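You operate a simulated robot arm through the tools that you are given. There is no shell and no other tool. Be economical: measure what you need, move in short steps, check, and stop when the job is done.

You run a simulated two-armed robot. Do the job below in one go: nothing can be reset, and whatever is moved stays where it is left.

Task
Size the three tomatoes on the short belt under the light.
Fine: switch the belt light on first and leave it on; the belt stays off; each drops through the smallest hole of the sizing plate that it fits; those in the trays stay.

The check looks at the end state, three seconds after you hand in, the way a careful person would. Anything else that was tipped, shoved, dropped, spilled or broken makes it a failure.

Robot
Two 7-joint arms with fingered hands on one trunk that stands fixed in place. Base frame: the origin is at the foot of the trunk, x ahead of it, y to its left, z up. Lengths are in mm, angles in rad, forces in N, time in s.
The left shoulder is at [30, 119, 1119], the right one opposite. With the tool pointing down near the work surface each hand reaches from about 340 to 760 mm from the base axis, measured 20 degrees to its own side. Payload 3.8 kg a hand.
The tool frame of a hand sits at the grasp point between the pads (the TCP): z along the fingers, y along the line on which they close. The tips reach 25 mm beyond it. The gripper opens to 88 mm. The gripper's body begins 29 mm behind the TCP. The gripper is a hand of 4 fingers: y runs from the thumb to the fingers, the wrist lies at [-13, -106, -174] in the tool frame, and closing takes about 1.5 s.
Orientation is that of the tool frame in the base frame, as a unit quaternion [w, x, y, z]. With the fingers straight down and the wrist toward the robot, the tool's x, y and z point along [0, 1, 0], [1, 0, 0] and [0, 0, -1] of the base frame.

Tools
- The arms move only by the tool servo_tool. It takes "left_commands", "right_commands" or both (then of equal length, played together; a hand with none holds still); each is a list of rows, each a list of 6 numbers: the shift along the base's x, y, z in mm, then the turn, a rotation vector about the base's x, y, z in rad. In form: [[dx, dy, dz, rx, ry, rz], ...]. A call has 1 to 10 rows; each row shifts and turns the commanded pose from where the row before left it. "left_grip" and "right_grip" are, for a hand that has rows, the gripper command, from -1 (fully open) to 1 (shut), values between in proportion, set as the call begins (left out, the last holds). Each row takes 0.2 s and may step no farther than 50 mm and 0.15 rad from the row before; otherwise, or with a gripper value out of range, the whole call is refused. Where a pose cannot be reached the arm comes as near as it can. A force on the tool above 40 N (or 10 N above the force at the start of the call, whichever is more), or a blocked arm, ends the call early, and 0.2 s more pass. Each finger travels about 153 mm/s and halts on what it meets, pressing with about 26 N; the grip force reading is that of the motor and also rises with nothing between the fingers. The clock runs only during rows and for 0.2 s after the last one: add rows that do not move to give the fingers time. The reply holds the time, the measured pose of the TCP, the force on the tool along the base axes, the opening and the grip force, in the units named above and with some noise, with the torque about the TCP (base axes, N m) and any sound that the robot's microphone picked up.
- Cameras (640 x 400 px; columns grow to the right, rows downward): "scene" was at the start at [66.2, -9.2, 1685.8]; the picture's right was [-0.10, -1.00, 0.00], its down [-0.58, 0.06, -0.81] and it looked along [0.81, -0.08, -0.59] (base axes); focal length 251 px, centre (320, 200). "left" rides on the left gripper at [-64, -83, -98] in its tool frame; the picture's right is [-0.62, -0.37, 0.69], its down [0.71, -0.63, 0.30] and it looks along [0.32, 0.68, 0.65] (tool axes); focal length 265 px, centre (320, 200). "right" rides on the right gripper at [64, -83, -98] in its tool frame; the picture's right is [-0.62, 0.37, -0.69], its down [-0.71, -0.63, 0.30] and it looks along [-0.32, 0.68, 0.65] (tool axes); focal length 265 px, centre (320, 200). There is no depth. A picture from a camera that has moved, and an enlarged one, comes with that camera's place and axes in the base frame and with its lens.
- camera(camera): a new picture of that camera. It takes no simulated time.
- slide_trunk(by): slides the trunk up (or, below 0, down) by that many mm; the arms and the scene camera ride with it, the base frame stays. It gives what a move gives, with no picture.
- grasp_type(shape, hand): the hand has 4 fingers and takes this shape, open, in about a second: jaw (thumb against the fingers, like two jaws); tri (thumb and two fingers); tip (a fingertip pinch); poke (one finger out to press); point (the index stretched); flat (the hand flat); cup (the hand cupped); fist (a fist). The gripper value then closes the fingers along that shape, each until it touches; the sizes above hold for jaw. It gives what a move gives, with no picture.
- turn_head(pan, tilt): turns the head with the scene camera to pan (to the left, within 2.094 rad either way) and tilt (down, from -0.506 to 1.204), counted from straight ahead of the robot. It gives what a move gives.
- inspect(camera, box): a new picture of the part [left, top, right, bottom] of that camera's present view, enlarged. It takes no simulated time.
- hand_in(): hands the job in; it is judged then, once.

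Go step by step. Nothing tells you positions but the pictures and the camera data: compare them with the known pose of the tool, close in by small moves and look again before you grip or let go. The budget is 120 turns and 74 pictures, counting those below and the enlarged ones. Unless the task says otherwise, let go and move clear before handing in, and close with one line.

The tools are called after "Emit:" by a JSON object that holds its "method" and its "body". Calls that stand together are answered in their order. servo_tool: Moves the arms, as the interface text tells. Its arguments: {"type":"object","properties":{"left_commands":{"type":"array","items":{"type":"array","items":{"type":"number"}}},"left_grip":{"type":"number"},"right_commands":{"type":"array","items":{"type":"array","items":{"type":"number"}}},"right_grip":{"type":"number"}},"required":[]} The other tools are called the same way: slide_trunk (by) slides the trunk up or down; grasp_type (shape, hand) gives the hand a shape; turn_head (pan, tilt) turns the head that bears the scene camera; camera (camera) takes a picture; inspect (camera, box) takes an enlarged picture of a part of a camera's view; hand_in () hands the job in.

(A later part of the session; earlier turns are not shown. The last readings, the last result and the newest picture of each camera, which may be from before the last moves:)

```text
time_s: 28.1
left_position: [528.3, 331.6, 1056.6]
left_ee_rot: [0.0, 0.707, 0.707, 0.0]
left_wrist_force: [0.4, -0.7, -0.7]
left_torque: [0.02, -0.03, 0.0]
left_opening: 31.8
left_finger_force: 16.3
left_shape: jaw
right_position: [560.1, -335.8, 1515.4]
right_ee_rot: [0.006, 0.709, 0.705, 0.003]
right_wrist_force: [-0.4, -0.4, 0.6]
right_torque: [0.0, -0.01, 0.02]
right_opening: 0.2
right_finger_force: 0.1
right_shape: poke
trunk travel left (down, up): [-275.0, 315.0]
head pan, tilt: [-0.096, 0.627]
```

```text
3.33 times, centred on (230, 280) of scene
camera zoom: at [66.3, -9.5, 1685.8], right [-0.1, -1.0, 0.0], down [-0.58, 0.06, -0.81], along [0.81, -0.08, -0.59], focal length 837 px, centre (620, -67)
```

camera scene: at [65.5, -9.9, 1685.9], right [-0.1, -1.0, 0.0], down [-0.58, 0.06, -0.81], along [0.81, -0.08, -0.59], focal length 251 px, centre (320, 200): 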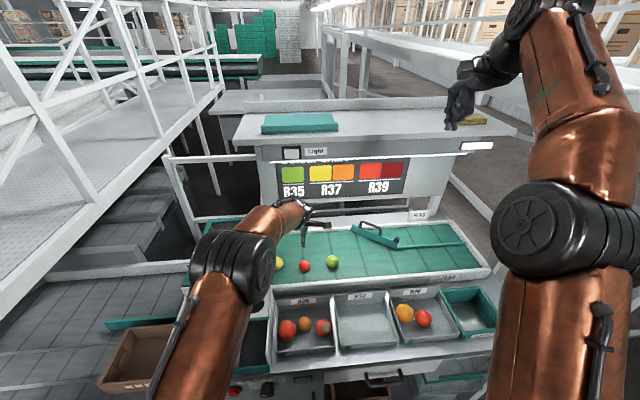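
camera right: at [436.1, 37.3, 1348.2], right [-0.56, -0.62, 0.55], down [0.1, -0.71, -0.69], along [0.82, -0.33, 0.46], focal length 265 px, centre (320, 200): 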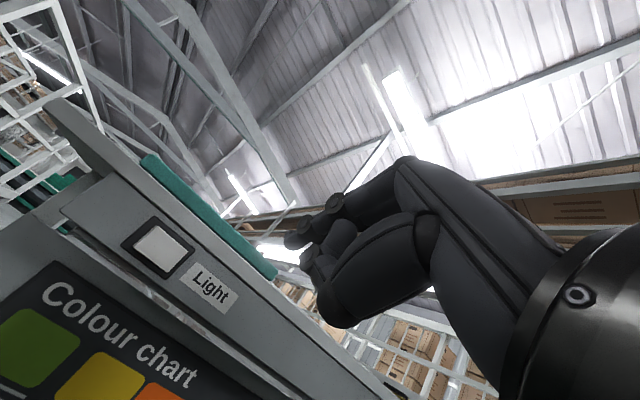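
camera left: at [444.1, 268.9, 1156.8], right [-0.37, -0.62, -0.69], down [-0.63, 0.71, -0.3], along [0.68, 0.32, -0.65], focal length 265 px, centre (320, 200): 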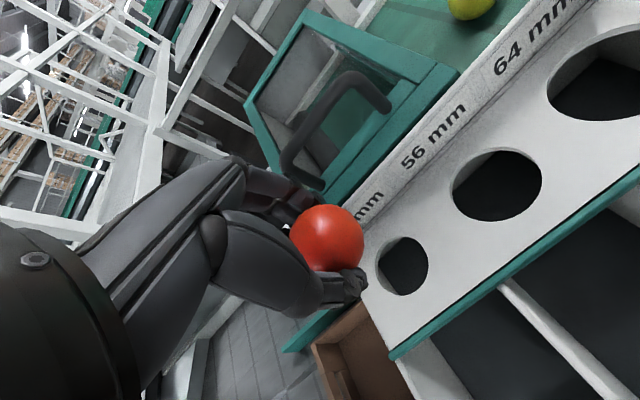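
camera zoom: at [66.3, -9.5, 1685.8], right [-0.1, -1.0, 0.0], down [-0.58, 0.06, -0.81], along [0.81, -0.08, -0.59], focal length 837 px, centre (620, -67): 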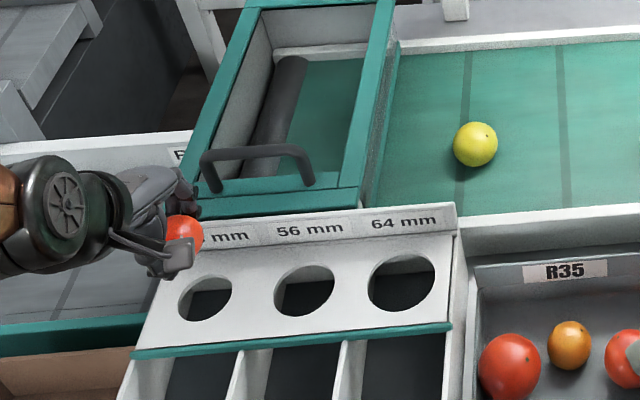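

Hole 48 refined to (533, 334.5, 953); the tomato is about at (532.5, 330.5). I shift 4 mm and descend to just above the plate.

Emit:
{"method": "servo_tool", "body": {"left_commands": [[0, 4, -20, 0, 0, 0], [0, 0, -20, 0, 0, 0], [0, 0, -16, 0, 0, 0], [0, 0, 0, 0, 0, 0]]}}

Emit:
{"method": "camera", "body": {"camera": "left"}}

Emit:
{"method": "inspect", "body": {"camera": "scene", "box": [160, 240, 260, 330]}}

```text
time_s: 29.1
left_position: [528.1, 336.1, 1002.4]
left_ee_rot: [-0.001, 0.707, 0.707, 0.0]
left_wrist_force: [1.0, -0.4, -1.0]
left_torque: [-0.03, -0.01, 0.03]
left_opening: 31.6
left_finger_force: 15.6
left_shape: jaw
right_position: [559.2, -336.9, 1516.2]
right_ee_rot: [0.006, 0.708, 0.706, 0.002]
right_wrist_force: [0.2, -0.1, -0.4]
right_torque: [0.0, 0.0, -0.03]
right_opening: 0.0
right_finger_force: 0.0
right_shape: poke
trunk travel left (down, up): [-275.0, 315.0]
head pan, tilt: [-0.096, 0.627]
```

```text
36 pictures are left
camera left: at [443.8, 272.6, 1101.3], right [-0.37, -0.62, -0.69], down [-0.63, 0.71, -0.3], along [0.68, 0.32, -0.65], focal length 265 px, centre (320, 200)
```

left: 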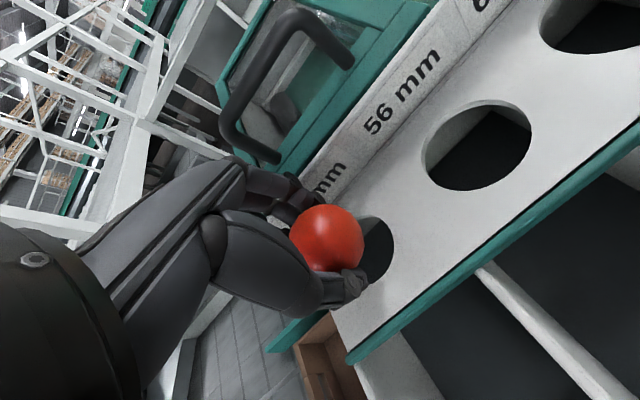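

```text
4.44 times, centred on (210, 285) of scene
camera zoom: at [66.1, -9.4, 1685.8], right [-0.1, -1.0, 0.0], down [-0.58, 0.06, -0.81], along [0.81, -0.08, -0.59], focal length 1116 px, centre (809, -178)
```

zoom: 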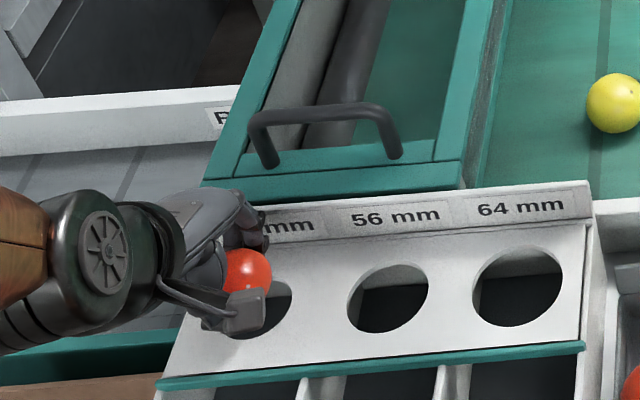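

Tracking well. I lower the last stretch carefully.

Emit:
{"method": "servo_tool", "body": {"left_commands": [[0.5, -0.5, -6, 0, 0, 0], [0, 0, -6, 0, 0, 0], [0, 0, -5, 0, 0, 0], [0, 0, 0, 0, 0, 0]]}}

Emit:
{"method": "inspect", "body": {"camera": "left", "box": [230, 140, 450, 340]}}

Emit:
{"method": "inspect", "body": {"camera": "scene", "box": [180, 270, 260, 330]}}

```text
time_s: 30.1
left_position: [526.9, 334.7, 984.6]
left_ee_rot: [0.0, 0.708, 0.706, 0.0]
left_wrist_force: [-0.6, 0.1, -0.3]
left_torque: [0.01, 0.02, 0.0]
left_opening: 31.6
left_finger_force: 15.9
left_shape: jaw
right_position: [560.8, -335.5, 1516.1]
right_ee_rot: [0.007, 0.708, 0.706, 0.003]
right_wrist_force: [0.9, 0.2, 0.4]
right_torque: [0.01, -0.02, -0.01]
right_opening: 0.0
right_finger_force: 0.0
right_shape: poke
trunk travel left (down, up): [-275.0, 315.0]
head pan, tilt: [-0.096, 0.627]
```

```text
2.00 times, centred on (340, 240) of left
camera zoom: at [443.7, 272.1, 1084.2], right [-0.37, -0.62, -0.69], down [-0.63, 0.71, -0.3], along [0.68, 0.32, -0.65], focal length 531 px, centre (280, 120)
```

zoom: 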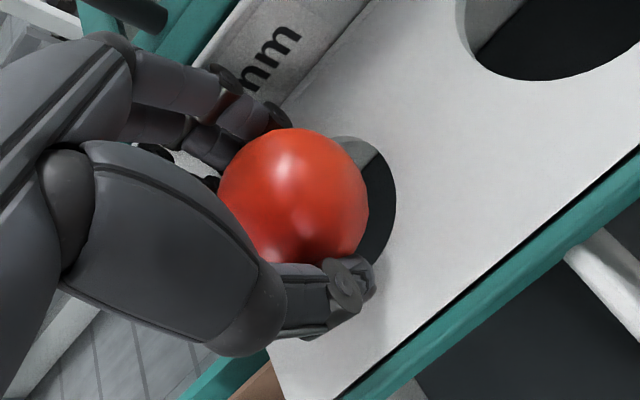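

```text
6.67 times, centred on (220, 300) of scene
camera zoom: at [66.1, -9.2, 1685.8], right [-0.1, -1.0, 0.0], down [-0.58, 0.06, -0.81], along [0.81, -0.08, -0.59], focal length 1673 px, centre (987, -467)
```

zoom: 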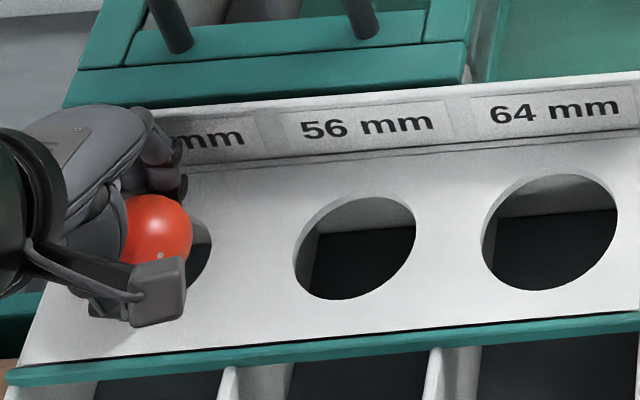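

The tomato sits about 2 mm short of the hole centre; I nudge, lower 3 mm and release gently.

Emit:
{"method": "servo_tool", "body": {"left_commands": [[2, 1, -2, 0, 0, 0], [0, 0, -1, 0, 0, 0], [0, 0, 0, 0, 0, 0]]}}

Emit:
{"method": "servo_tool", "body": {"left_commands": [[0, 0, 0, 0, 0, 0], [0, 0, 0, 0, 0, 0], [0, 0, 0, 0, 0, 0], [0, 0, 0, 0, 0, 0]], "left_grip": -0.1}}

Emit:
{"method": "camera", "body": {"camera": "left"}}

Emit:
{"method": "inspect", "body": {"camera": "scene", "box": [160, 270, 280, 390]}}

```text
time_s: 30.9
left_position: [530.7, 336.1, 981.5]
left_ee_rot: [0.0, 0.707, 0.707, 0.0]
left_wrist_force: [-0.3, 0.3, -0.3]
left_torque: [0.0, 0.0, -0.01]
left_opening: 31.3
left_finger_force: 15.7
left_shape: jaw
right_position: [561.1, -336.6, 1516.3]
right_ee_rot: [0.006, 0.708, 0.706, 0.003]
right_wrist_force: [0.2, 0.0, 0.2]
right_torque: [-0.02, 0.01, 0.01]
right_opening: 0.0
right_finger_force: 0.1
right_shape: poke
trunk travel left (down, up): [-275.0, 315.0]
head pan, tilt: [-0.096, 0.627]
```

```text
time_s: 31.9
left_position: [530.6, 336.5, 981.5]
left_ee_rot: [-0.001, 0.707, 0.707, 0.0]
left_wrist_force: [-0.1, 0.2, -0.7]
left_torque: [0.03, 0.01, 0.0]
left_opening: 47.8
left_finger_force: 0.0
left_shape: jaw
right_position: [560.4, -336.0, 1515.8]
right_ee_rot: [0.007, 0.708, 0.706, 0.003]
right_wrist_force: [0.3, -0.3, -0.4]
right_torque: [0.01, 0.02, 0.01]
right_opening: 0.1
right_finger_force: 0.1
right_shape: poke
trunk travel left (down, up): [-275.0, 315.0]
head pan, tilt: [-0.096, 0.627]
```

```text
32 pictures are left
camera left: at [446.2, 273.4, 1081.3], right [-0.37, -0.62, -0.69], down [-0.63, 0.71, -0.3], along [0.68, 0.32, -0.65], focal length 265 px, centre (320, 200)
```

left: 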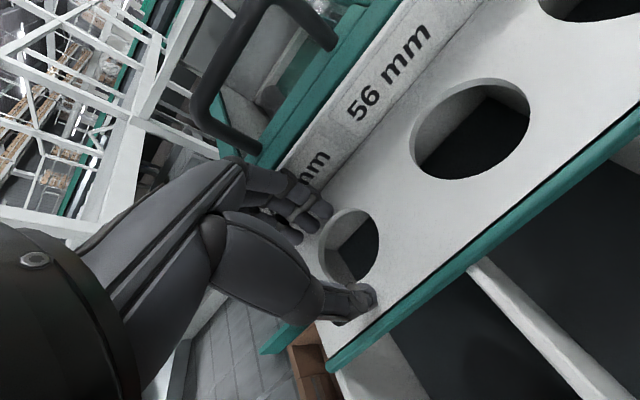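

```text
3.33 times, centred on (220, 330) of scene
camera zoom: at [66.2, -9.3, 1685.8], right [-0.1, -1.0, 0.0], down [-0.58, 0.06, -0.81], along [0.81, -0.08, -0.59], focal length 837 px, centre (653, -233)
```

zoom: 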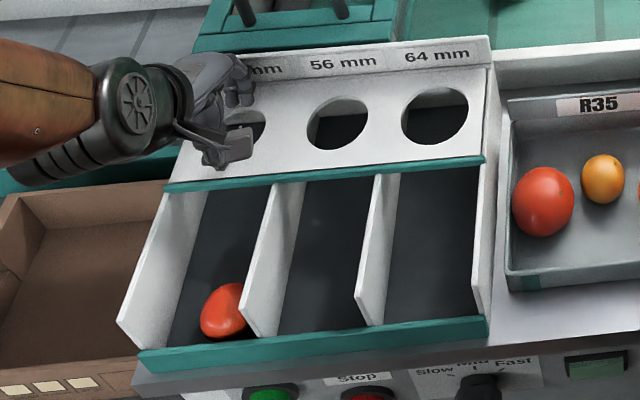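

Red is through the 48 mm hole. Now I lift off and go for the yellow tomato.

Emit:
{"method": "servo_tool", "body": {"left_commands": [[0, 0, 30, 0, 0, 0], [0, 0, 45, 0, 0, 0], [0, 0, 45, 0, 0, 0], [10, -20, 30, 0, 0, 0], [29, -37, 0, 0, 0, 0], [29, -37, 0, 0, 0, 0], [29, -37, 0, 0, 0, 0], [29, -37, 0, 0, 0, 0], [29, -37, 0, 0, 0, 0], [29, -35, 0, 0, 0, 0]]}}

Emit:
{"method": "servo_tool", "body": {"left_commands": [[0, 0, -40, 0, 0, 0], [0, 0, -40, 0, 0, 0], [0, 0, -20, 0, 0, 0], [0, 0, 0, 0, 0, 0]], "left_grip": -0.75}}

Emit:
{"method": "camera", "body": {"camera": "left"}}

```text
time_s: 34.1
left_position: [716.1, 96.4, 1131.7]
left_ee_rot: [0.001, 0.707, 0.708, 0.0]
left_wrist_force: [-0.2, 0.0, 0.1]
left_torque: [-0.01, 0.02, 0.03]
left_opening: 48.1
left_finger_force: 0.1
left_shape: jaw
right_position: [560.2, -336.2, 1514.9]
right_ee_rot: [0.006, 0.708, 0.706, 0.003]
right_wrist_force: [0.4, -0.6, -0.2]
right_torque: [-0.02, 0.01, 0.02]
right_opening: 0.2
right_finger_force: 0.0
right_shape: poke
trunk travel left (down, up): [-275.0, 315.0]
head pan, tilt: [-0.096, 0.627]
```

```text
time_s: 35.1
left_position: [712.4, 96.0, 1027.9]
left_ee_rot: [0.0, 0.707, 0.707, 0.0]
left_wrist_force: [-0.5, -0.4, -0.4]
left_torque: [0.03, 0.01, -0.02]
left_opening: 77.0
left_finger_force: 0.0
left_shape: jaw
right_position: [559.9, -334.8, 1515.9]
right_ee_rot: [0.007, 0.709, 0.705, 0.003]
right_wrist_force: [-0.7, 0.6, 0.9]
right_torque: [-0.02, 0.0, 0.0]
right_opening: 0.0
right_finger_force: 0.0
right_shape: poke
trunk travel left (down, up): [-275.0, 315.0]
head pan, tilt: [-0.096, 0.627]
```

```text
30 pictures are left
camera left: at [630.0, 33.0, 1128.7], right [-0.37, -0.62, -0.69], down [-0.63, 0.71, -0.3], along [0.68, 0.32, -0.65], focal length 265 px, centre (320, 200)
```

left: 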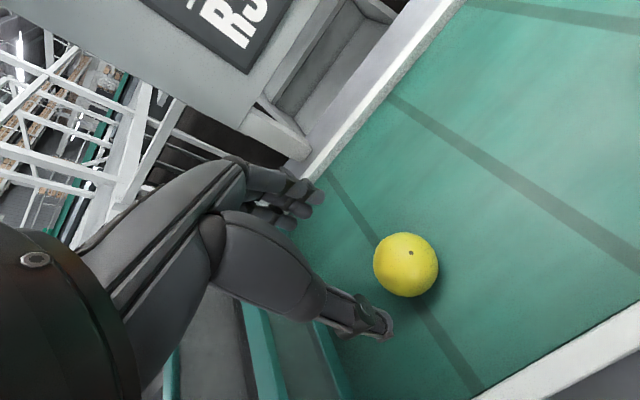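

Yellow confirmed at (717.6, 96, 924). I descend and grip it.

Emit:
{"method": "servo_tool", "body": {"left_commands": [[5, 0, -30, 0, 0, 0], [0, 0, -30, 0, 0, 0], [0, 0, -25, 0, 0, 0], [0, 0, -9, 0, 0, 0], [0, 0, 0, 0, 0, 0]]}}

Emit:
{"method": "servo_tool", "body": {"left_commands": [[0, 0, 0, 0, 0, 0], [0, 0, 0, 0, 0, 0], [0, 0, 0, 0, 0, 0], [0, 0, 0, 0, 0, 0]], "left_grip": 0.02}}

Emit:
{"method": "inspect", "body": {"camera": "left", "box": [230, 140, 420, 350]}}

```text
time_s: 36.3
left_position: [717.6, 95.7, 937.4]
left_ee_rot: [-0.001, 0.707, 0.707, 0.0]
left_wrist_force: [0.7, 0.5, -0.9]
left_torque: [0.0, 0.02, -0.01]
left_opening: 77.0
left_finger_force: 0.0
left_shape: jaw
right_position: [560.3, -335.3, 1516.1]
right_ee_rot: [0.007, 0.708, 0.706, 0.003]
right_wrist_force: [0.4, 1.2, 0.3]
right_torque: [0.0, -0.05, 0.02]
right_opening: 0.1
right_finger_force: 0.1
right_shape: poke
trunk travel left (down, up): [-275.0, 315.0]
head pan, tilt: [-0.096, 0.627]
```

```text
time_s: 37.3
left_position: [716.9, 95.0, 937.6]
left_ee_rot: [0.0, 0.707, 0.707, 0.0]
left_wrist_force: [0.7, 0.3, -0.2]
left_torque: [0.01, 0.0, 0.02]
left_opening: 43.9
left_finger_force: 16.1
left_shape: jaw
right_position: [560.8, -336.1, 1516.4]
right_ee_rot: [0.006, 0.709, 0.706, 0.003]
right_wrist_force: [0.6, -0.3, 0.8]
right_torque: [0.01, -0.02, -0.01]
right_opening: 0.0
right_finger_force: 0.1
right_shape: poke
trunk travel left (down, up): [-275.0, 315.0]
head pan, tilt: [-0.096, 0.627]
```

```text
1.90 times, centred on (325, 245) of left
camera zoom: at [633.9, 32.8, 1036.2], right [-0.37, -0.62, -0.69], down [-0.63, 0.71, -0.3], along [0.68, 0.32, -0.65], focal length 506 px, centre (310, 114)
```

zoom: 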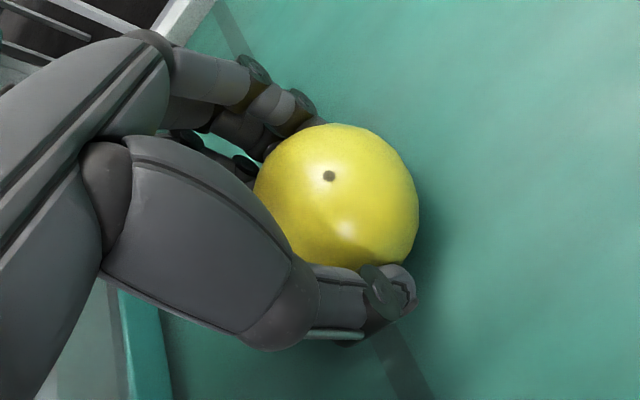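

Gripped. I lift and check the hold and its size, then go to the 56 mm hole.

Emit:
{"method": "servo_tool", "body": {"left_commands": [[0, 0, 10, 0, 0, 0], [0, 0, 30, 0, 0, 0], [0, 0, 50, 0, 0, 0], [0, 0, 50, 0, 0, 0], [0, 0, 50, 0, 0, 0], [0, 0, 0, 0, 0, 0]]}}

Emit:
{"method": "camera", "body": {"camera": "left"}}

Emit:
{"method": "servo_tool", "body": {"left_commands": [[-35, 28, 0, 0, 0, 0], [-35, 28, 0, 0, 0, 0], [-35, 28, 0, 0, 0, 0], [-35, 28, 0, 0, 0, 0], [-35, 28, 0, 0, 0, 0], [-15, 8, -20, 0, 0, 0], [0, 0, -40, 0, 0, 0], [0, 0, -20, 0, 0, 0], [0, 0, 0, 0, 0, 0]]}}

Emit:
{"method": "camera", "body": {"camera": "left"}}

Emit:
{"method": "inspect", "body": {"camera": "scene", "box": [180, 245, 284, 325]}}

```text
time_s: 38.7
left_position: [717.7, 94.2, 1129.2]
left_ee_rot: [0.0, 0.708, 0.707, -0.001]
left_wrist_force: [0.5, -0.5, -1.3]
left_torque: [0.01, 0.01, -0.02]
left_opening: 44.0
left_finger_force: 16.2
left_shape: jaw
right_position: [561.8, -335.5, 1515.5]
right_ee_rot: [0.007, 0.708, 0.707, 0.003]
right_wrist_force: [-0.1, 0.6, 0.3]
right_torque: [0.0, -0.01, 0.0]
right_opening: 0.1
right_finger_force: 0.1
right_shape: poke
trunk travel left (down, up): [-275.0, 315.0]
head pan, tilt: [-0.096, 0.627]
```

```text
28 pictures are left
camera left: at [635.5, 31.3, 1228.0], right [-0.37, -0.62, -0.69], down [-0.63, 0.72, -0.3], along [0.68, 0.32, -0.65], focal length 265 px, centre (320, 200)
```

left: 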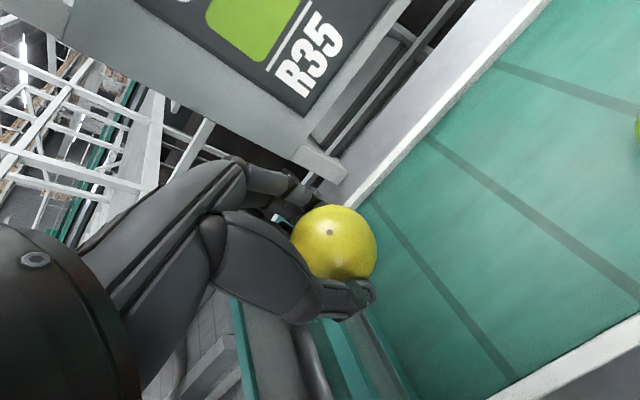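

```text
time_s: 40.7
left_position: [527.9, 243.0, 1047.6]
left_ee_rot: [0.0, 0.707, 0.707, 0.0]
left_wrist_force: [-0.4, 0.4, -2.1]
left_torque: [0.01, 0.04, 0.0]
left_opening: 43.3
left_finger_force: 16.3
left_shape: jaw
right_position: [559.7, -336.3, 1514.9]
right_ee_rot: [0.007, 0.708, 0.706, 0.003]
right_wrist_force: [-0.5, 1.0, -0.2]
right_torque: [0.01, 0.02, 0.01]
right_opening: 0.0
right_finger_force: 0.1
right_shape: poke
trunk travel left (down, up): [-275.0, 315.0]
head pan, tilt: [-0.096, 0.627]
```

```text
27 pictures are left
camera left: at [444.6, 180.5, 1145.9], right [-0.37, -0.62, -0.69], down [-0.63, 0.71, -0.3], along [0.68, 0.32, -0.65], focal length 265 px, centre (320, 200)
```

left: 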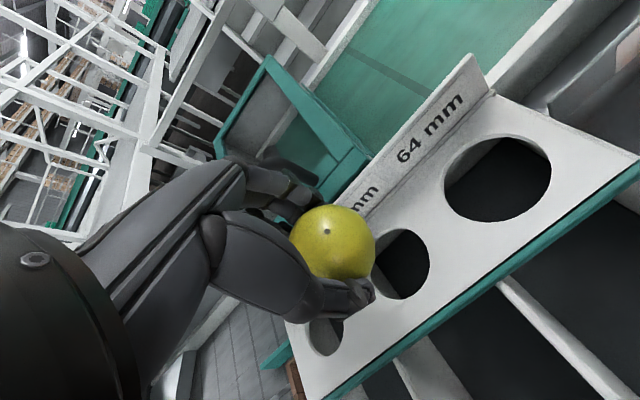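

```text
5.00 times, centred on (232, 285) of scene
camera zoom: at [66.2, -9.5, 1685.8], right [-0.1, -1.0, 0.0], down [-0.58, 0.06, -0.81], along [0.81, -0.08, -0.59], focal length 1255 px, centre (760, -225)
```

zoom: 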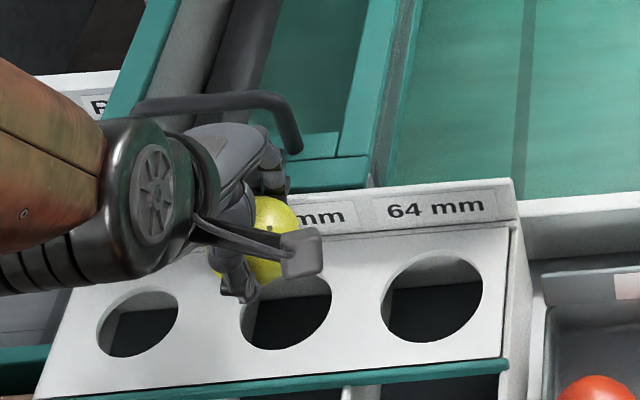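

Held well. I take one enlarged view to fit the tomato's outline and confirm its diameter exceeds 48 mm.

Emit:
{"method": "inspect", "body": {"camera": "left", "box": [272, 190, 400, 310]}}

```text
3.33 times, centred on (336, 250) of left
camera zoom: at [444.6, 180.5, 1145.9], right [-0.37, -0.62, -0.69], down [-0.63, 0.71, -0.3], along [0.68, 0.32, -0.65], focal length 885 px, centre (267, 33)
```

zoom: 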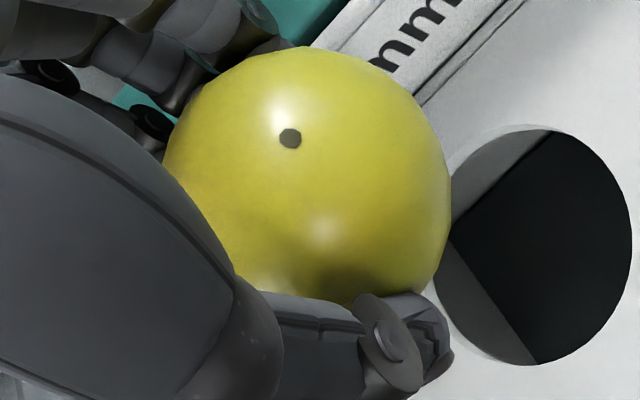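

It measures about 50-52 mm, so the 56 mm hole (530.9, 244) is right. I centre, descend and release.

Emit:
{"method": "servo_tool", "body": {"left_commands": [[2.5, 0.5, -20, 0, 0, 0], [0, 0, -20, 0, 0, 0], [0, 0, -13, 0, 0, 0], [0, 0, -6, 0, 0, 0], [0, 0, 0, 0, 0, 0]]}}

Emit:
{"method": "inspect", "body": {"camera": "left", "box": [240, 140, 460, 330]}}

```text
time_s: 41.9
left_position: [530.4, 243.8, 989.5]
left_ee_rot: [0.0, 0.708, 0.707, 0.0]
left_wrist_force: [-0.9, 0.6, 0.1]
left_torque: [-0.04, 0.03, -0.04]
left_opening: 43.4
left_finger_force: 15.9
left_shape: jaw
right_position: [560.3, -335.2, 1516.1]
right_ee_rot: [0.007, 0.708, 0.706, 0.003]
right_wrist_force: [0.0, -0.1, -0.8]
right_torque: [0.02, 0.0, 0.03]
right_opening: 0.0
right_finger_force: 0.1
right_shape: poke
trunk travel left (down, up): [-275.0, 315.0]
head pan, tilt: [-0.096, 0.627]
```

```text
2.11 times, centred on (350, 235) of left
camera zoom: at [447.6, 181.2, 1087.5], right [-0.37, -0.62, -0.69], down [-0.63, 0.71, -0.3], along [0.68, 0.32, -0.65], focal length 559 px, centre (257, 126)
```

zoom: 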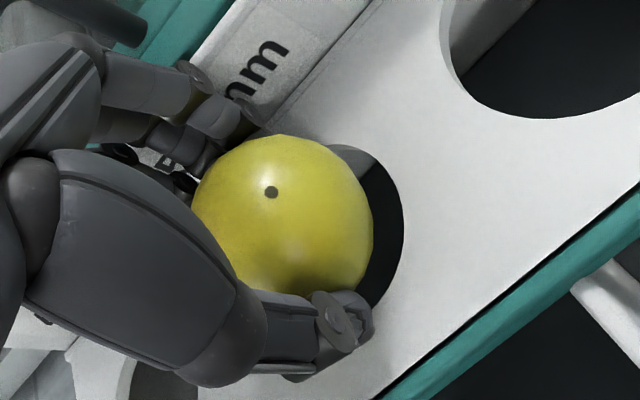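

Emit:
{"method": "servo_tool", "body": {"left_commands": [[1.5, 1.5, -3, 0, 0, 0], [0, 0, -1, 0, 0, 0], [0, 0, 0, 0, 0, 0]]}}

Emit:
{"method": "servo_tool", "body": {"left_commands": [[0, 0, 0, 0, 0, 0], [0, 0, 0, 0, 0, 0], [0, 0, 0, 0, 0, 0], [0, 0, 0, 0, 0, 0]], "left_grip": -0.32}}

Emit:
{"method": "camera", "body": {"camera": "left"}}

Emit:
{"method": "inspect", "body": {"camera": "scene", "box": [160, 270, 280, 390]}}

```text
time_s: 42.7
left_position: [531.6, 244.8, 984.5]
left_ee_rot: [0.001, 0.707, 0.707, 0.001]
left_wrist_force: [0.1, -0.3, -1.3]
left_torque: [-0.02, 0.01, 0.01]
left_opening: 43.3
left_finger_force: 15.6
left_shape: jaw
right_position: [559.8, -335.9, 1516.4]
right_ee_rot: [0.006, 0.708, 0.706, 0.003]
right_wrist_force: [-0.5, -0.4, 0.0]
right_torque: [-0.03, 0.0, -0.02]
right_opening: 0.0
right_finger_force: 0.1
right_shape: poke
trunk travel left (down, up): [-275.0, 315.0]
head pan, tilt: [-0.096, 0.627]
```

```text
time_s: 43.7
left_position: [532.8, 245.3, 984.5]
left_ee_rot: [-0.001, 0.707, 0.707, -0.001]
left_wrist_force: [-2.0, 0.1, 0.3]
left_torque: [0.0, 0.01, -0.01]
left_opening: 57.2
left_finger_force: 0.0
left_shape: jaw
right_position: [559.6, -336.0, 1516.2]
right_ee_rot: [0.006, 0.708, 0.707, 0.003]
right_wrist_force: [0.4, -0.1, 0.2]
right_torque: [0.01, 0.03, -0.02]
right_opening: 0.2
right_finger_force: 0.0
right_shape: poke
trunk travel left (down, up): [-275.0, 315.0]
head pan, tilt: [-0.096, 0.627]
```

```text
23 pictures are left
camera left: at [448.9, 182.9, 1083.7], right [-0.37, -0.62, -0.69], down [-0.63, 0.71, -0.3], along [0.68, 0.32, -0.65], focal length 265 px, centre (320, 200)
```

left: 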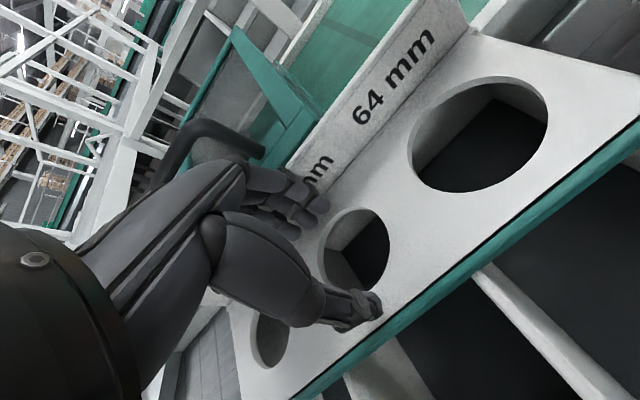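

```text
3.33 times, centred on (220, 330) of scene
camera zoom: at [66.0, -9.3, 1685.8], right [-0.1, -1.0, 0.0], down [-0.58, 0.06, -0.81], along [0.81, -0.08, -0.59], focal length 837 px, centre (653, -233)
```

zoom: 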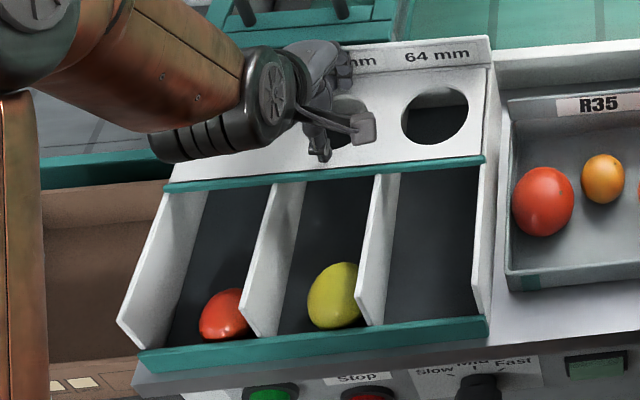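

Yellow is through the 56 mm hole. Now the green one.

Emit:
{"method": "servo_tool", "body": {"left_commands": [[0, 0, 30, 0, 0, 0], [0, 0, 45, 0, 0, 0], [0, 0, 45, 0, 0, 0], [10, -20, 30, 0, 0, 0], [19, -43, 0, 0, 0, 0], [19, -43, 0, 0, 0, 0], [19, -43, 0, 0, 0, 0], [19, -43, 0, 0, 0, 0], [19, -43, 0, 0, 0, 0], [19, -43, 0, 0, 0, 0]]}}

Emit:
{"method": "servo_tool", "body": {"left_commands": [[19, -43, 0, 0, 0, 0], [19, -43, 0, 0, 0, 0], [9, 0, -40, 0, 0, 0], [0, 0, -40, 0, 0, 0], [0, 0, -25, 0, 0, 0], [0, 0, 0, 0, 0, 0]], "left_grip": -0.6}}

Emit:
{"method": "camera", "body": {"camera": "left"}}

```text
time_s: 45.9
left_position: [657.3, -34.7, 1133.7]
left_ee_rot: [0.0, 0.707, 0.707, 0.0]
left_wrist_force: [-0.2, 0.2, -0.6]
left_torque: [-0.01, 0.02, 0.02]
left_opening: 57.3
left_finger_force: 0.0
left_shape: jaw
right_position: [561.3, -337.6, 1514.4]
right_ee_rot: [0.007, 0.709, 0.705, 0.002]
right_wrist_force: [0.3, 0.3, 0.3]
right_torque: [0.02, 0.0, -0.01]
right_opening: 0.0
right_finger_force: 0.1
right_shape: poke
trunk travel left (down, up): [-275.0, 315.0]
head pan, tilt: [-0.096, 0.627]
```

```text
time_s: 47.3
left_position: [692.0, -114.0, 1027.8]
left_ee_rot: [0.0, 0.707, 0.708, 0.0]
left_wrist_force: [0.3, 0.1, -0.3]
left_torque: [-0.04, -0.02, -0.03]
left_opening: 70.2
left_finger_force: 0.0
left_shape: jaw
left hand out of reach, approached as far as the arm can: row 2, 3
right_position: [561.5, -335.9, 1516.3]
right_ee_rot: [0.005, 0.709, 0.706, 0.003]
right_wrist_force: [0.1, 0.2, 0.3]
right_torque: [0.01, -0.01, 0.0]
right_opening: 0.0
right_finger_force: 0.0
right_shape: poke
trunk travel left (down, up): [-275.0, 315.0]
head pan, tilt: [-0.096, 0.627]
```

```text
21 pictures are left
camera left: at [608.8, -177.5, 1127.9], right [-0.37, -0.62, -0.69], down [-0.63, 0.71, -0.3], along [0.68, 0.32, -0.65], focal length 265 px, centre (320, 200)
```

left: 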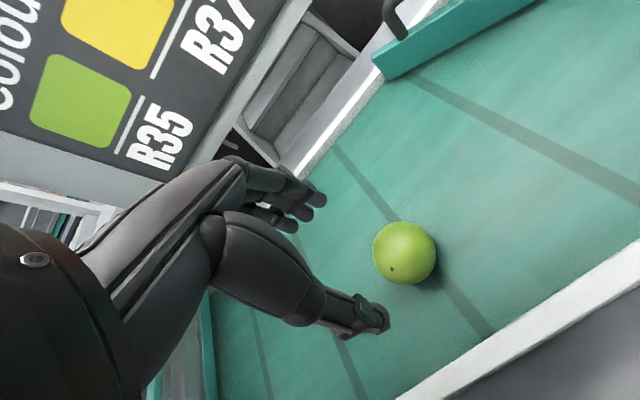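

Green confirmed at (704, -119, 924); this is near the reach limit. I align and descend partway.

Emit:
{"method": "servo_tool", "body": {"left_commands": [[0, 0, -20, 0, 0, -0.1], [5, -2, -20, 0, 0, -0.1], [6, -2, -20, 0, 0, -0.05], [0, 0, 0, 0, 0, 0]]}}

Emit:
{"method": "camera", "body": {"camera": "left"}}

```text
time_s: 48.3
left_position: [688.5, -109.8, 971.4]
left_ee_rot: [0.001, 0.79, 0.613, 0.0]
left_wrist_force: [-1.5, 0.0, -0.3]
left_torque: [-0.01, 0.01, 0.01]
left_opening: 70.1
left_finger_force: 0.1
left_shape: jaw
left hand out of reach, approached as far as the arm can: row 2, 3
right_position: [561.4, -335.5, 1515.4]
right_ee_rot: [0.008, 0.708, 0.706, 0.003]
right_wrist_force: [0.2, -1.2, 0.0]
right_torque: [0.0, 0.01, -0.02]
right_opening: 0.1
right_finger_force: 0.2
right_shape: poke
trunk travel left (down, up): [-275.0, 315.0]
head pan, tilt: [-0.096, 0.627]
```

```text
20 pictures are left
camera left: at [591.8, -150.6, 1070.5], right [-0.51, -0.51, -0.69], down [-0.43, 0.85, -0.3], along [0.74, 0.14, -0.65], focal length 265 px, centre (320, 200)
```

left: 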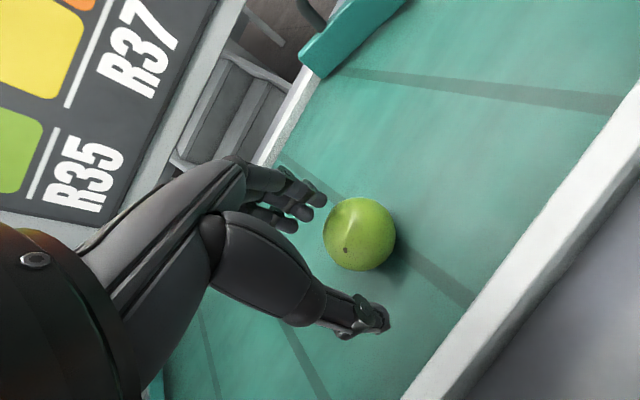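

The left arm clips at the reach limit here. I undo the yaw and lean the hand forward a bit, which brings the wrist closer in.

Emit:
{"method": "servo_tool", "body": {"left_commands": [[0, 0, 12, 0, -0.1, 0.08], [0, 0, 12, 0, -0.1, 0.08], [5, -3, 0, 0, -0.1, 0], [6, -4, 0, 0, 0, 0], [4, -2, 0, 0, 0, 0], [0, 0, 0, 0, 0, 0]]}}

```text
time_s: 49.7
left_position: [718.2, -125.6, 990.1]
left_ee_rot: [0.094, 0.73, 0.667, 0.114]
left_wrist_force: [-0.7, 0.5, -0.3]
left_torque: [0.0, -0.01, 0.0]
left_opening: 70.2
left_finger_force: 0.1
left_shape: jaw
left hand out of reach, approached as far as the arm can: row 1, 2, 3, 4, 5
right_position: [559.9, -335.7, 1516.2]
right_ee_rot: [0.006, 0.709, 0.705, 0.002]
right_wrist_force: [0.1, -0.4, -0.1]
right_torque: [-0.02, -0.02, -0.02]
right_opening: 0.0
right_finger_force: 0.1
right_shape: poke
trunk travel left (down, up): [-275.0, 315.0]
head pan, tilt: [-0.096, 0.627]
```

Leaning works: reach now exceeds the target. I reduce the tilt by half and come back over the tomato.

Emit:
{"method": "servo_tool", "body": {"left_commands": [[-8, 4, 0, 0, 0.07, 0], [-8, 4, 0, 0, 0.07, 0], [0, 0, 0, 0, 0, 0]]}}

Emit:
{"method": "camera", "body": {"camera": "left"}}

```text
time_s: 50.5
left_position: [705.7, -120.1, 990.4]
left_ee_rot: [0.047, 0.736, 0.672, 0.064]
left_wrist_force: [0.1, 0.6, 0.7]
left_torque: [-0.01, -0.01, -0.03]
left_opening: 70.1
left_finger_force: 0.1
left_shape: jaw
left hand out of reach, approached as far as the arm can: row 2
right_position: [560.4, -336.4, 1516.2]
right_ee_rot: [0.006, 0.708, 0.706, 0.003]
right_wrist_force: [-0.6, 1.2, -0.1]
right_torque: [-0.01, 0.0, -0.02]
right_opening: 0.1
right_finger_force: 0.0
right_shape: poke
trunk travel left (down, up): [-275.0, 315.0]
head pan, tilt: [-0.096, 0.627]
```

```text
19 pictures are left
camera left: at [602.3, -175.6, 1073.6], right [-0.31, -0.57, -0.76], down [-0.51, 0.77, -0.38], along [0.8, 0.27, -0.53], focal length 265 px, centre (320, 200)
```

left: 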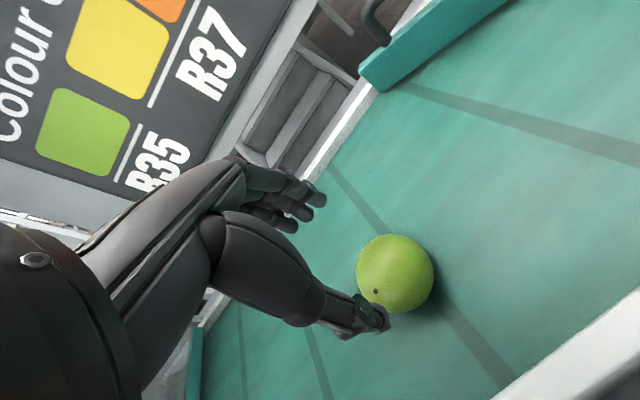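

Emit:
{"method": "servo_tool", "body": {"left_commands": [[0, 0, -15, 0, 0, 0], [0, 0, -15, 0, 0, 0], [0, 0, 0, 0, 0, 0]], "left_grip": -0.75}}

Emit:
{"method": "inspect", "body": {"camera": "left", "box": [220, 140, 460, 340]}}

```text
time_s: 51.3
left_position: [702.6, -116.8, 959.5]
left_ee_rot: [0.048, 0.736, 0.672, 0.064]
left_wrist_force: [0.3, 1.0, 0.8]
left_torque: [0.01, 0.06, 0.02]
left_opening: 76.7
left_finger_force: 0.0
left_shape: jaw
left hand out of reach, approached as far as the arm can: row 2
right_position: [560.5, -337.1, 1515.9]
right_ee_rot: [0.007, 0.709, 0.705, 0.003]
right_wrist_force: [0.4, -0.3, -0.2]
right_torque: [-0.01, -0.03, -0.01]
right_opening: 0.0
right_finger_force: 0.0
right_shape: poke
trunk travel left (down, up): [-275.0, 315.0]
head pan, tilt: [-0.096, 0.627]
```

```text
2.00 times, centred on (340, 240) of left
camera zoom: at [599.0, -173.1, 1043.4], right [-0.31, -0.57, -0.76], down [-0.51, 0.77, -0.38], along [0.8, 0.27, -0.53], focal length 531 px, centre (280, 120)
```

zoom: 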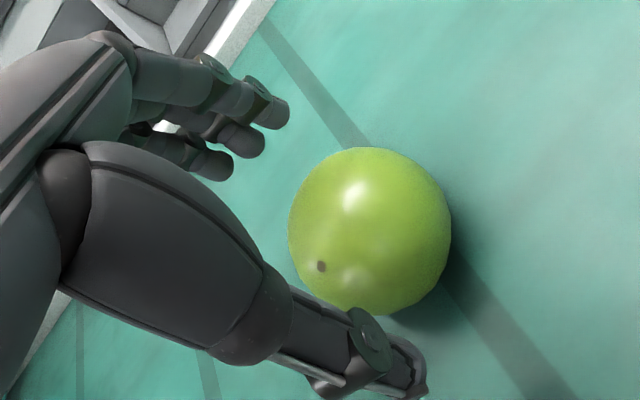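

Aligned within 2-3 mm. I go down the last 25 mm with a touch more lean, then grip.

Emit:
{"method": "servo_tool", "body": {"left_commands": [[1, -1, -12, 0, -0.03, 0], [0, 0, -11, 0, -0.03, 0], [0, 0, 0, 0, 0, 0]]}}

Emit:
{"method": "inspect", "body": {"camera": "left", "box": [220, 140, 460, 340]}}

```text
time_s: 52.1
left_position: [702.5, -115.4, 937.8]
left_ee_rot: [0.068, 0.734, 0.67, 0.086]
left_wrist_force: [-0.5, -0.1, 0.0]
left_torque: [-0.02, 0.0, -0.01]
left_opening: 77.0
left_finger_force: 0.1
left_shape: jaw
left hand out of reach, approached as far as the arm can: row 2
right_position: [559.2, -335.7, 1516.4]
right_ee_rot: [0.007, 0.709, 0.705, 0.003]
right_wrist_force: [0.0, -0.4, -0.7]
right_torque: [0.02, -0.01, 0.0]
right_opening: 0.0
right_finger_force: 0.1
right_shape: poke
trunk travel left (down, up): [-275.0, 315.0]
head pan, tilt: [-0.096, 0.627]
```

```text
2.00 times, centred on (340, 240) of left
camera zoom: at [594.0, -171.5, 1015.2], right [-0.26, -0.57, -0.78], down [-0.49, 0.77, -0.41], along [0.83, 0.27, -0.48], focal length 531 px, centre (280, 120)
```

zoom: 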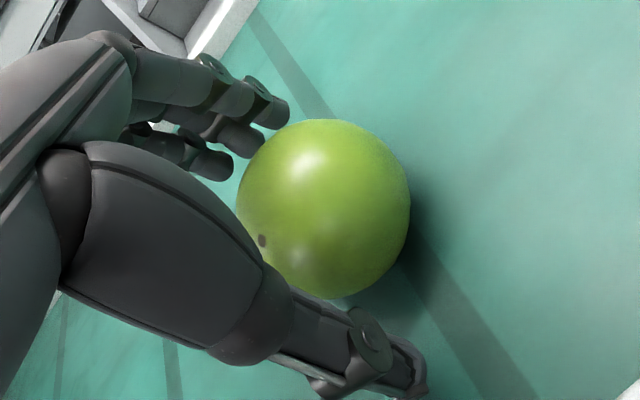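

Emit:
{"method": "servo_tool", "body": {"left_commands": [[0, 0, 0, 0, 0, 0], [0, 0, 0, 0, 0, 0], [0, 0, 0, 0, 0, 0], [0, 0, 0, 0, 0, 0]], "left_grip": 0.02}}

Emit:
{"method": "inspect", "body": {"camera": "left", "box": [220, 140, 460, 340]}}

```text
time_s: 53.1
left_position: [701.4, -114.1, 938.2]
left_ee_rot: [0.068, 0.734, 0.67, 0.086]
left_wrist_force: [-0.1, -0.5, -0.3]
left_torque: [0.02, 0.02, 0.01]
left_opening: 43.6
left_finger_force: 15.9
left_shape: jaw
right_position: [561.3, -335.5, 1516.5]
right_ee_rot: [0.007, 0.709, 0.705, 0.002]
right_wrist_force: [0.0, 0.4, -0.8]
right_torque: [-0.02, -0.04, -0.01]
right_opening: 0.1
right_finger_force: 0.0
right_shape: poke
trunk travel left (down, up): [-275.0, 315.0]
head pan, tilt: [-0.096, 0.627]
```

```text
2.00 times, centred on (340, 240) of left
camera zoom: at [593.9, -171.4, 1015.2], right [-0.26, -0.57, -0.78], down [-0.49, 0.77, -0.41], along [0.83, 0.27, -0.48], focal length 531 px, centre (280, 120)
```

zoom: 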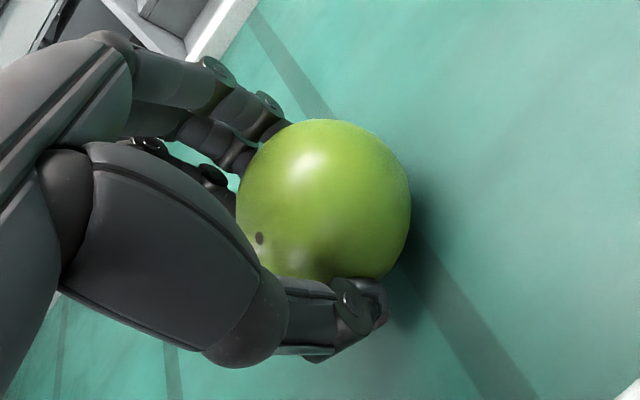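

Gripped with 16 N. I lift gently and check.

Emit:
{"method": "servo_tool", "body": {"left_commands": [[0, 0, 10, 0, 0, 0], [0, 0, 20, 0, 0, 0], [-5, 5, 30, 0, 0, 0], [-10, 10, 40, 0, 0, 0], [-10, 20, 40, 0, 0, 0], [-10, 20, 40, 0, 0, 0], [0, 0, 0, 0, 0, 0]]}}

Emit:
{"method": "camera", "body": {"camera": "left"}}

```text
time_s: 54.7
left_position: [739.1, -94.1, 1111.2]
left_ee_rot: [0.067, 0.734, 0.671, 0.085]
left_wrist_force: [0.8, -0.2, -1.0]
left_torque: [-0.01, 0.0, 0.01]
left_opening: 43.4
left_finger_force: 15.9
left_shape: jaw
left hand out of reach, approached as far as the arm can: row 2, 3, 4, 5, 6
right_position: [560.8, -337.0, 1515.9]
right_ee_rot: [0.006, 0.709, 0.705, 0.003]
right_wrist_force: [-0.8, 0.3, -0.1]
right_torque: [-0.02, -0.01, -0.01]
right_opening: 0.0
right_finger_force: 0.1
right_shape: poke
trunk travel left (down, up): [-275.0, 315.0]
head pan, tilt: [-0.096, 0.627]
```

```text
15 pictures are left
camera left: at [631.5, -151.4, 1188.5], right [-0.26, -0.57, -0.78], down [-0.49, 0.77, -0.41], along [0.83, 0.27, -0.48], focal length 265 px, centre (320, 200)
```

left: 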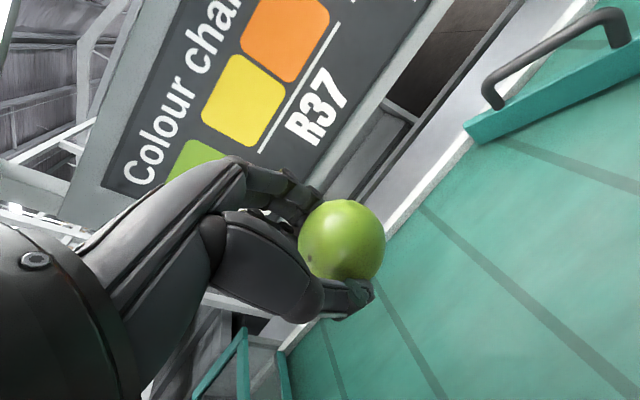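

Held. The command had run ahead in x, so I bring the hand back from the chart, restore it upright and travel to the 56 mm hole.

Emit:
{"method": "servo_tool", "body": {"left_commands": [[-40, 10, 0, 0, 0, 0], [-40, 20, 0, 0, 0.07, 0.03], [-30, 35, 0, 0, 0.08, 0.03], [-20, 40, 0, 0, 0.07, 0.03], [-20, 40, 0, 0, 0, 0], [-20, 40, 0, 0, 0, 0], [-15, 40, 0, 0, 0, 0], [-15, 40, 0, 0, 0, 0], [0, 0, 0, 0, 0, 0]]}}

```text
time_s: 56.7
left_position: [754.3, 109.3, 1117.0]
left_ee_rot: [-0.011, 0.708, 0.706, 0.008]
left_wrist_force: [0.0, 0.2, 0.0]
left_torque: [0.02, 0.02, 0.02]
left_opening: 43.6
left_finger_force: 16.6
left_shape: jaw
left hand out of reach, approached as far as the arm can: row 1, 2, 3, 4, 5, 6, 7, 8
right_position: [560.4, -336.0, 1514.2]
right_ee_rot: [0.006, 0.708, 0.706, 0.002]
right_wrist_force: [0.3, 0.7, -0.1]
right_torque: [0.04, -0.03, -0.03]
right_opening: 0.0
right_finger_force: 0.0
right_shape: poke
trunk travel left (down, up): [-275.0, 315.0]
head pan, tilt: [-0.096, 0.627]
```

The arm isn't following as expected (x stays at 754). I look before moving on.

Emit:
{"method": "camera", "body": {"camera": "scene"}}

Emit:
{"method": "servo_tool", "body": {"left_commands": [[0, 0, 0, 0, 0, 0]]}}

```text
14 pictures are left
camera scene: at [66.3, -10.3, 1685.8], right [-0.1, -1.0, 0.0], down [-0.58, 0.06, -0.81], along [0.81, -0.08, -0.59], focal length 251 px, centre (320, 200)
```

scene: 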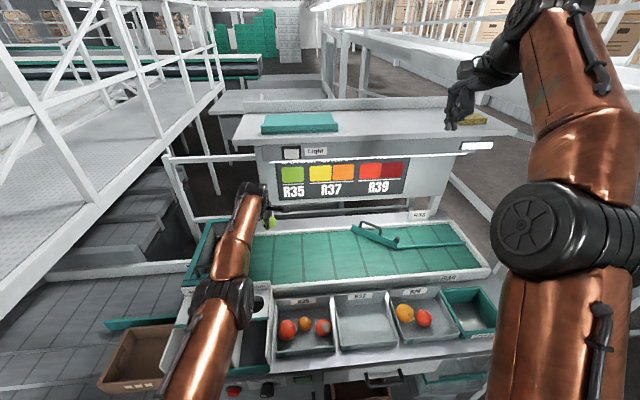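

```text
time_s: 57.1
left_position: [752.5, 109.0, 1117.0]
left_ee_rot: [-0.011, 0.707, 0.707, 0.007]
left_wrist_force: [-0.2, 0.2, -0.4]
left_torque: [-0.03, 0.0, -0.03]
left_opening: 43.0
left_finger_force: 15.4
left_shape: jaw
right_position: [560.5, -336.4, 1516.3]
right_ee_rot: [0.006, 0.709, 0.705, 0.002]
right_wrist_force: [0.2, 1.1, -0.6]
right_torque: [0.01, -0.03, 0.02]
right_opening: 0.2
right_finger_force: 0.1
right_shape: poke
trunk travel left (down, up): [-275.0, 315.0]
head pan, tilt: [-0.096, 0.627]
```

The elbow is stretched straight (a singular pose). I try small steps inward to bend it again.

Emit:
{"method": "servo_tool", "body": {"left_commands": [[-10, 0, 0, 0, 0, 0], [-10, 0, 0, 0, 0, 0], [-10, 0, 0, 0, 0, 0], [-10, 0, 0, 0, 0, 0]]}}

```text
time_s: 58.1
left_position: [754.9, 107.9, 1117.7]
left_ee_rot: [-0.01, 0.708, 0.706, 0.008]
left_wrist_force: [-0.1, 0.6, -0.5]
left_torque: [0.0, 0.03, -0.02]
left_opening: 43.3
left_finger_force: 15.7
left_shape: jaw
left hand out of reach, approached as far as the arm can: row 1, 2, 3, 4
right_position: [559.6, -336.5, 1516.5]
right_ee_rot: [0.006, 0.708, 0.706, 0.003]
right_wrist_force: [-0.3, 1.7, 0.2]
right_torque: [0.02, -0.02, -0.01]
right_opening: 0.1
right_finger_force: 0.1
right_shape: poke
trunk travel left (down, up): [-275.0, 315.0]
head pan, tilt: [-0.096, 0.627]
```

Emit:
{"method": "servo_tool", "body": {"left_commands": [[-15, -40, 0, 0, 0, 0], [-15, -40, 0, 0, 0, 0], [-15, 0, 0, 0, 0, 0]]}}

```text
time_s: 58.9
left_position: [740.4, 23.5, 1117.9]
left_ee_rot: [-0.011, 0.707, 0.707, 0.007]
left_wrist_force: [0.1, -0.3, -0.5]
left_torque: [0.02, -0.04, 0.02]
left_opening: 43.5
left_finger_force: 16.1
left_shape: jaw
left hand out of reach, approached as far as the arm can: row 1, 2, 3
right_position: [559.7, -335.2, 1516.6]
right_ee_rot: [0.007, 0.708, 0.706, 0.002]
right_wrist_force: [0.2, -0.5, -1.3]
right_torque: [-0.01, 0.03, 0.0]
right_opening: 0.0
right_finger_force: 0.0
right_shape: poke
trunk travel left (down, up): [-275.0, 315.0]
head pan, tilt: [-0.096, 0.627]
```

Emit:
{"method": "servo_tool", "body": {"left_commands": [[-30, 0, 35, 0, 0, 0], [-30, 0, 35, 0, 0, 0]]}}

Emit:
{"method": "servo_tool", "body": {"left_commands": [[-20, 0, -35, 0, 0, 0], [-20, 0, -35, 0, 0, 0]]}}

```text
time_s: 59.5
left_position: [727.8, 11.3, 1196.9]
left_ee_rot: [-0.01, 0.708, 0.707, 0.008]
left_wrist_force: [0.3, -0.1, -0.7]
left_torque: [0.0, -0.04, -0.01]
left_opening: 43.0
left_finger_force: 16.0
left_shape: jaw
left hand out of reach, approached as far as the arm can: row 1, 2
right_position: [559.7, -336.0, 1515.6]
right_ee_rot: [0.008, 0.708, 0.706, 0.003]
right_wrist_force: [-0.4, 0.2, 1.6]
right_torque: [0.04, 0.0, -0.01]
right_opening: 0.2
right_finger_force: 0.1
right_shape: poke
trunk travel left (down, up): [-275.0, 315.0]
head pan, tilt: [-0.096, 0.627]
```

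```text
time_s: 60.1
left_position: [732.7, -2.1, 1130.1]
left_ee_rot: [-0.012, 0.708, 0.706, 0.007]
left_wrist_force: [-0.5, 0.3, -1.3]
left_torque: [0.0, -0.01, -0.02]
left_opening: 43.1
left_finger_force: 16.5
left_shape: jaw
left hand out of reach, approached as far as the arm can: row 1, 2
right_position: [559.8, -336.0, 1514.7]
right_ee_rot: [0.006, 0.708, 0.706, 0.003]
right_wrist_force: [-0.1, -0.4, 0.0]
right_torque: [-0.01, -0.01, -0.02]
right_opening: 0.0
right_finger_force: 0.0
right_shape: poke
trunk travel left (down, up): [-275.0, 315.0]
head pan, tilt: [-0.096, 0.627]
```

Still pinned; possibly a wrist joint limit. I test small hand rotations combined with inward motion to free it.

Emit:
{"method": "servo_tool", "body": {"left_commands": [[-10, 0, 0, 0, 0, 0.1], [-10, 0, 0, 0, 0, 0.1], [-10, 0, 0, 0, 0, 0.1]]}}

Emit:
{"method": "servo_tool", "body": {"left_commands": [[-10, 0, 0, 0, 0, -0.1], [-10, 0, 0, 0, 0, -0.1], [-10, 0, 0, 0, 0, -0.1], [-10, 0, 0, 0, 0, -0.1], [-10, 0, 0, 0, 0, -0.1]]}}

```text
time_s: 60.9
left_position: [718.0, -7.8, 1130.1]
left_ee_rot: [-0.013, 0.593, 0.805, 0.006]
left_wrist_force: [-0.4, 0.0, -0.6]
left_torque: [0.01, 0.03, 0.04]
left_opening: 43.4
left_finger_force: 16.0
left_shape: jaw
left hand out of reach, approached as far as the arm can: row 1, 2, 3
right_position: [561.7, -337.2, 1514.8]
right_ee_rot: [0.007, 0.708, 0.706, 0.003]
right_wrist_force: [-1.4, 0.0, 0.3]
right_torque: [0.01, 0.04, -0.02]
right_opening: 0.0
right_finger_force: 0.0
right_shape: poke
trunk travel left (down, up): [-275.0, 315.0]
head pan, tilt: [-0.096, 0.627]
```

```text
time_s: 62.1
left_position: [727.4, -27.7, 1136.5]
left_ee_rot: [-0.009, 0.776, 0.631, 0.009]
left_wrist_force: [-0.6, -0.1, -0.7]
left_torque: [-0.01, 0.01, -0.02]
left_opening: 43.4
left_finger_force: 16.3
left_shape: jaw
left hand out of reach, approached as far as the arm can: row 1, 2, 3, 4, 5
right_position: [559.9, -335.6, 1515.5]
right_ee_rot: [0.006, 0.709, 0.706, 0.002]
right_wrist_force: [-0.2, 0.5, -0.5]
right_torque: [-0.01, -0.03, 0.04]
right_opening: 0.0
right_finger_force: 0.1
right_shape: poke
trunk travel left (down, up): [-275.0, 315.0]
head pan, tilt: [-0.096, 0.627]
```

Emit:
{"method": "servo_tool", "body": {"left_commands": [[-20, 10, 0, 0, 0.1, 0.04], [-20, 10, 0, 0, 0.1, 0.04], [-20, 10, 0, 0, 0.1, 0.04], [-20, 10, 0, 0, 0.1, 0.04], [-20, 10, 0, 0, 0, 0.04]]}}

Emit:
{"method": "inspect", "body": {"camera": "scene", "box": [120, 160, 340, 400]}}

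```text
time_s: 63.3
left_position: [661.1, 15.9, 1138.6]
left_ee_rot: [-0.133, 0.694, 0.692, -0.149]
left_wrist_force: [0.3, 0.3, -0.8]
left_torque: [0.01, 0.05, 0.01]
left_opening: 43.1
left_finger_force: 16.1
left_shape: jaw
left hand out of reach, approached as far as the arm can: row 1, 2, 3, 5
right_position: [559.3, -335.4, 1515.9]
right_ee_rot: [0.007, 0.708, 0.706, 0.002]
right_wrist_force: [0.2, -0.8, -0.3]
right_torque: [0.01, 0.03, 0.0]
right_opening: 0.0
right_finger_force: 0.0
right_shape: poke
trunk travel left (down, up): [-275.0, 315.0]
head pan, tilt: [-0.096, 0.627]
```

```text
1.67 times, centred on (230, 280) of scene
camera zoom: at [66.4, -9.4, 1685.8], right [-0.1, -1.0, 0.0], down [-0.58, 0.06, -0.81], along [0.81, -0.08, -0.59], focal length 418 px, centre (470, 67)
```

zoom: 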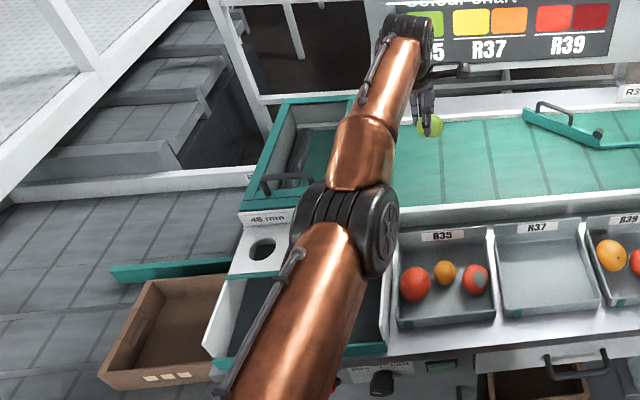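

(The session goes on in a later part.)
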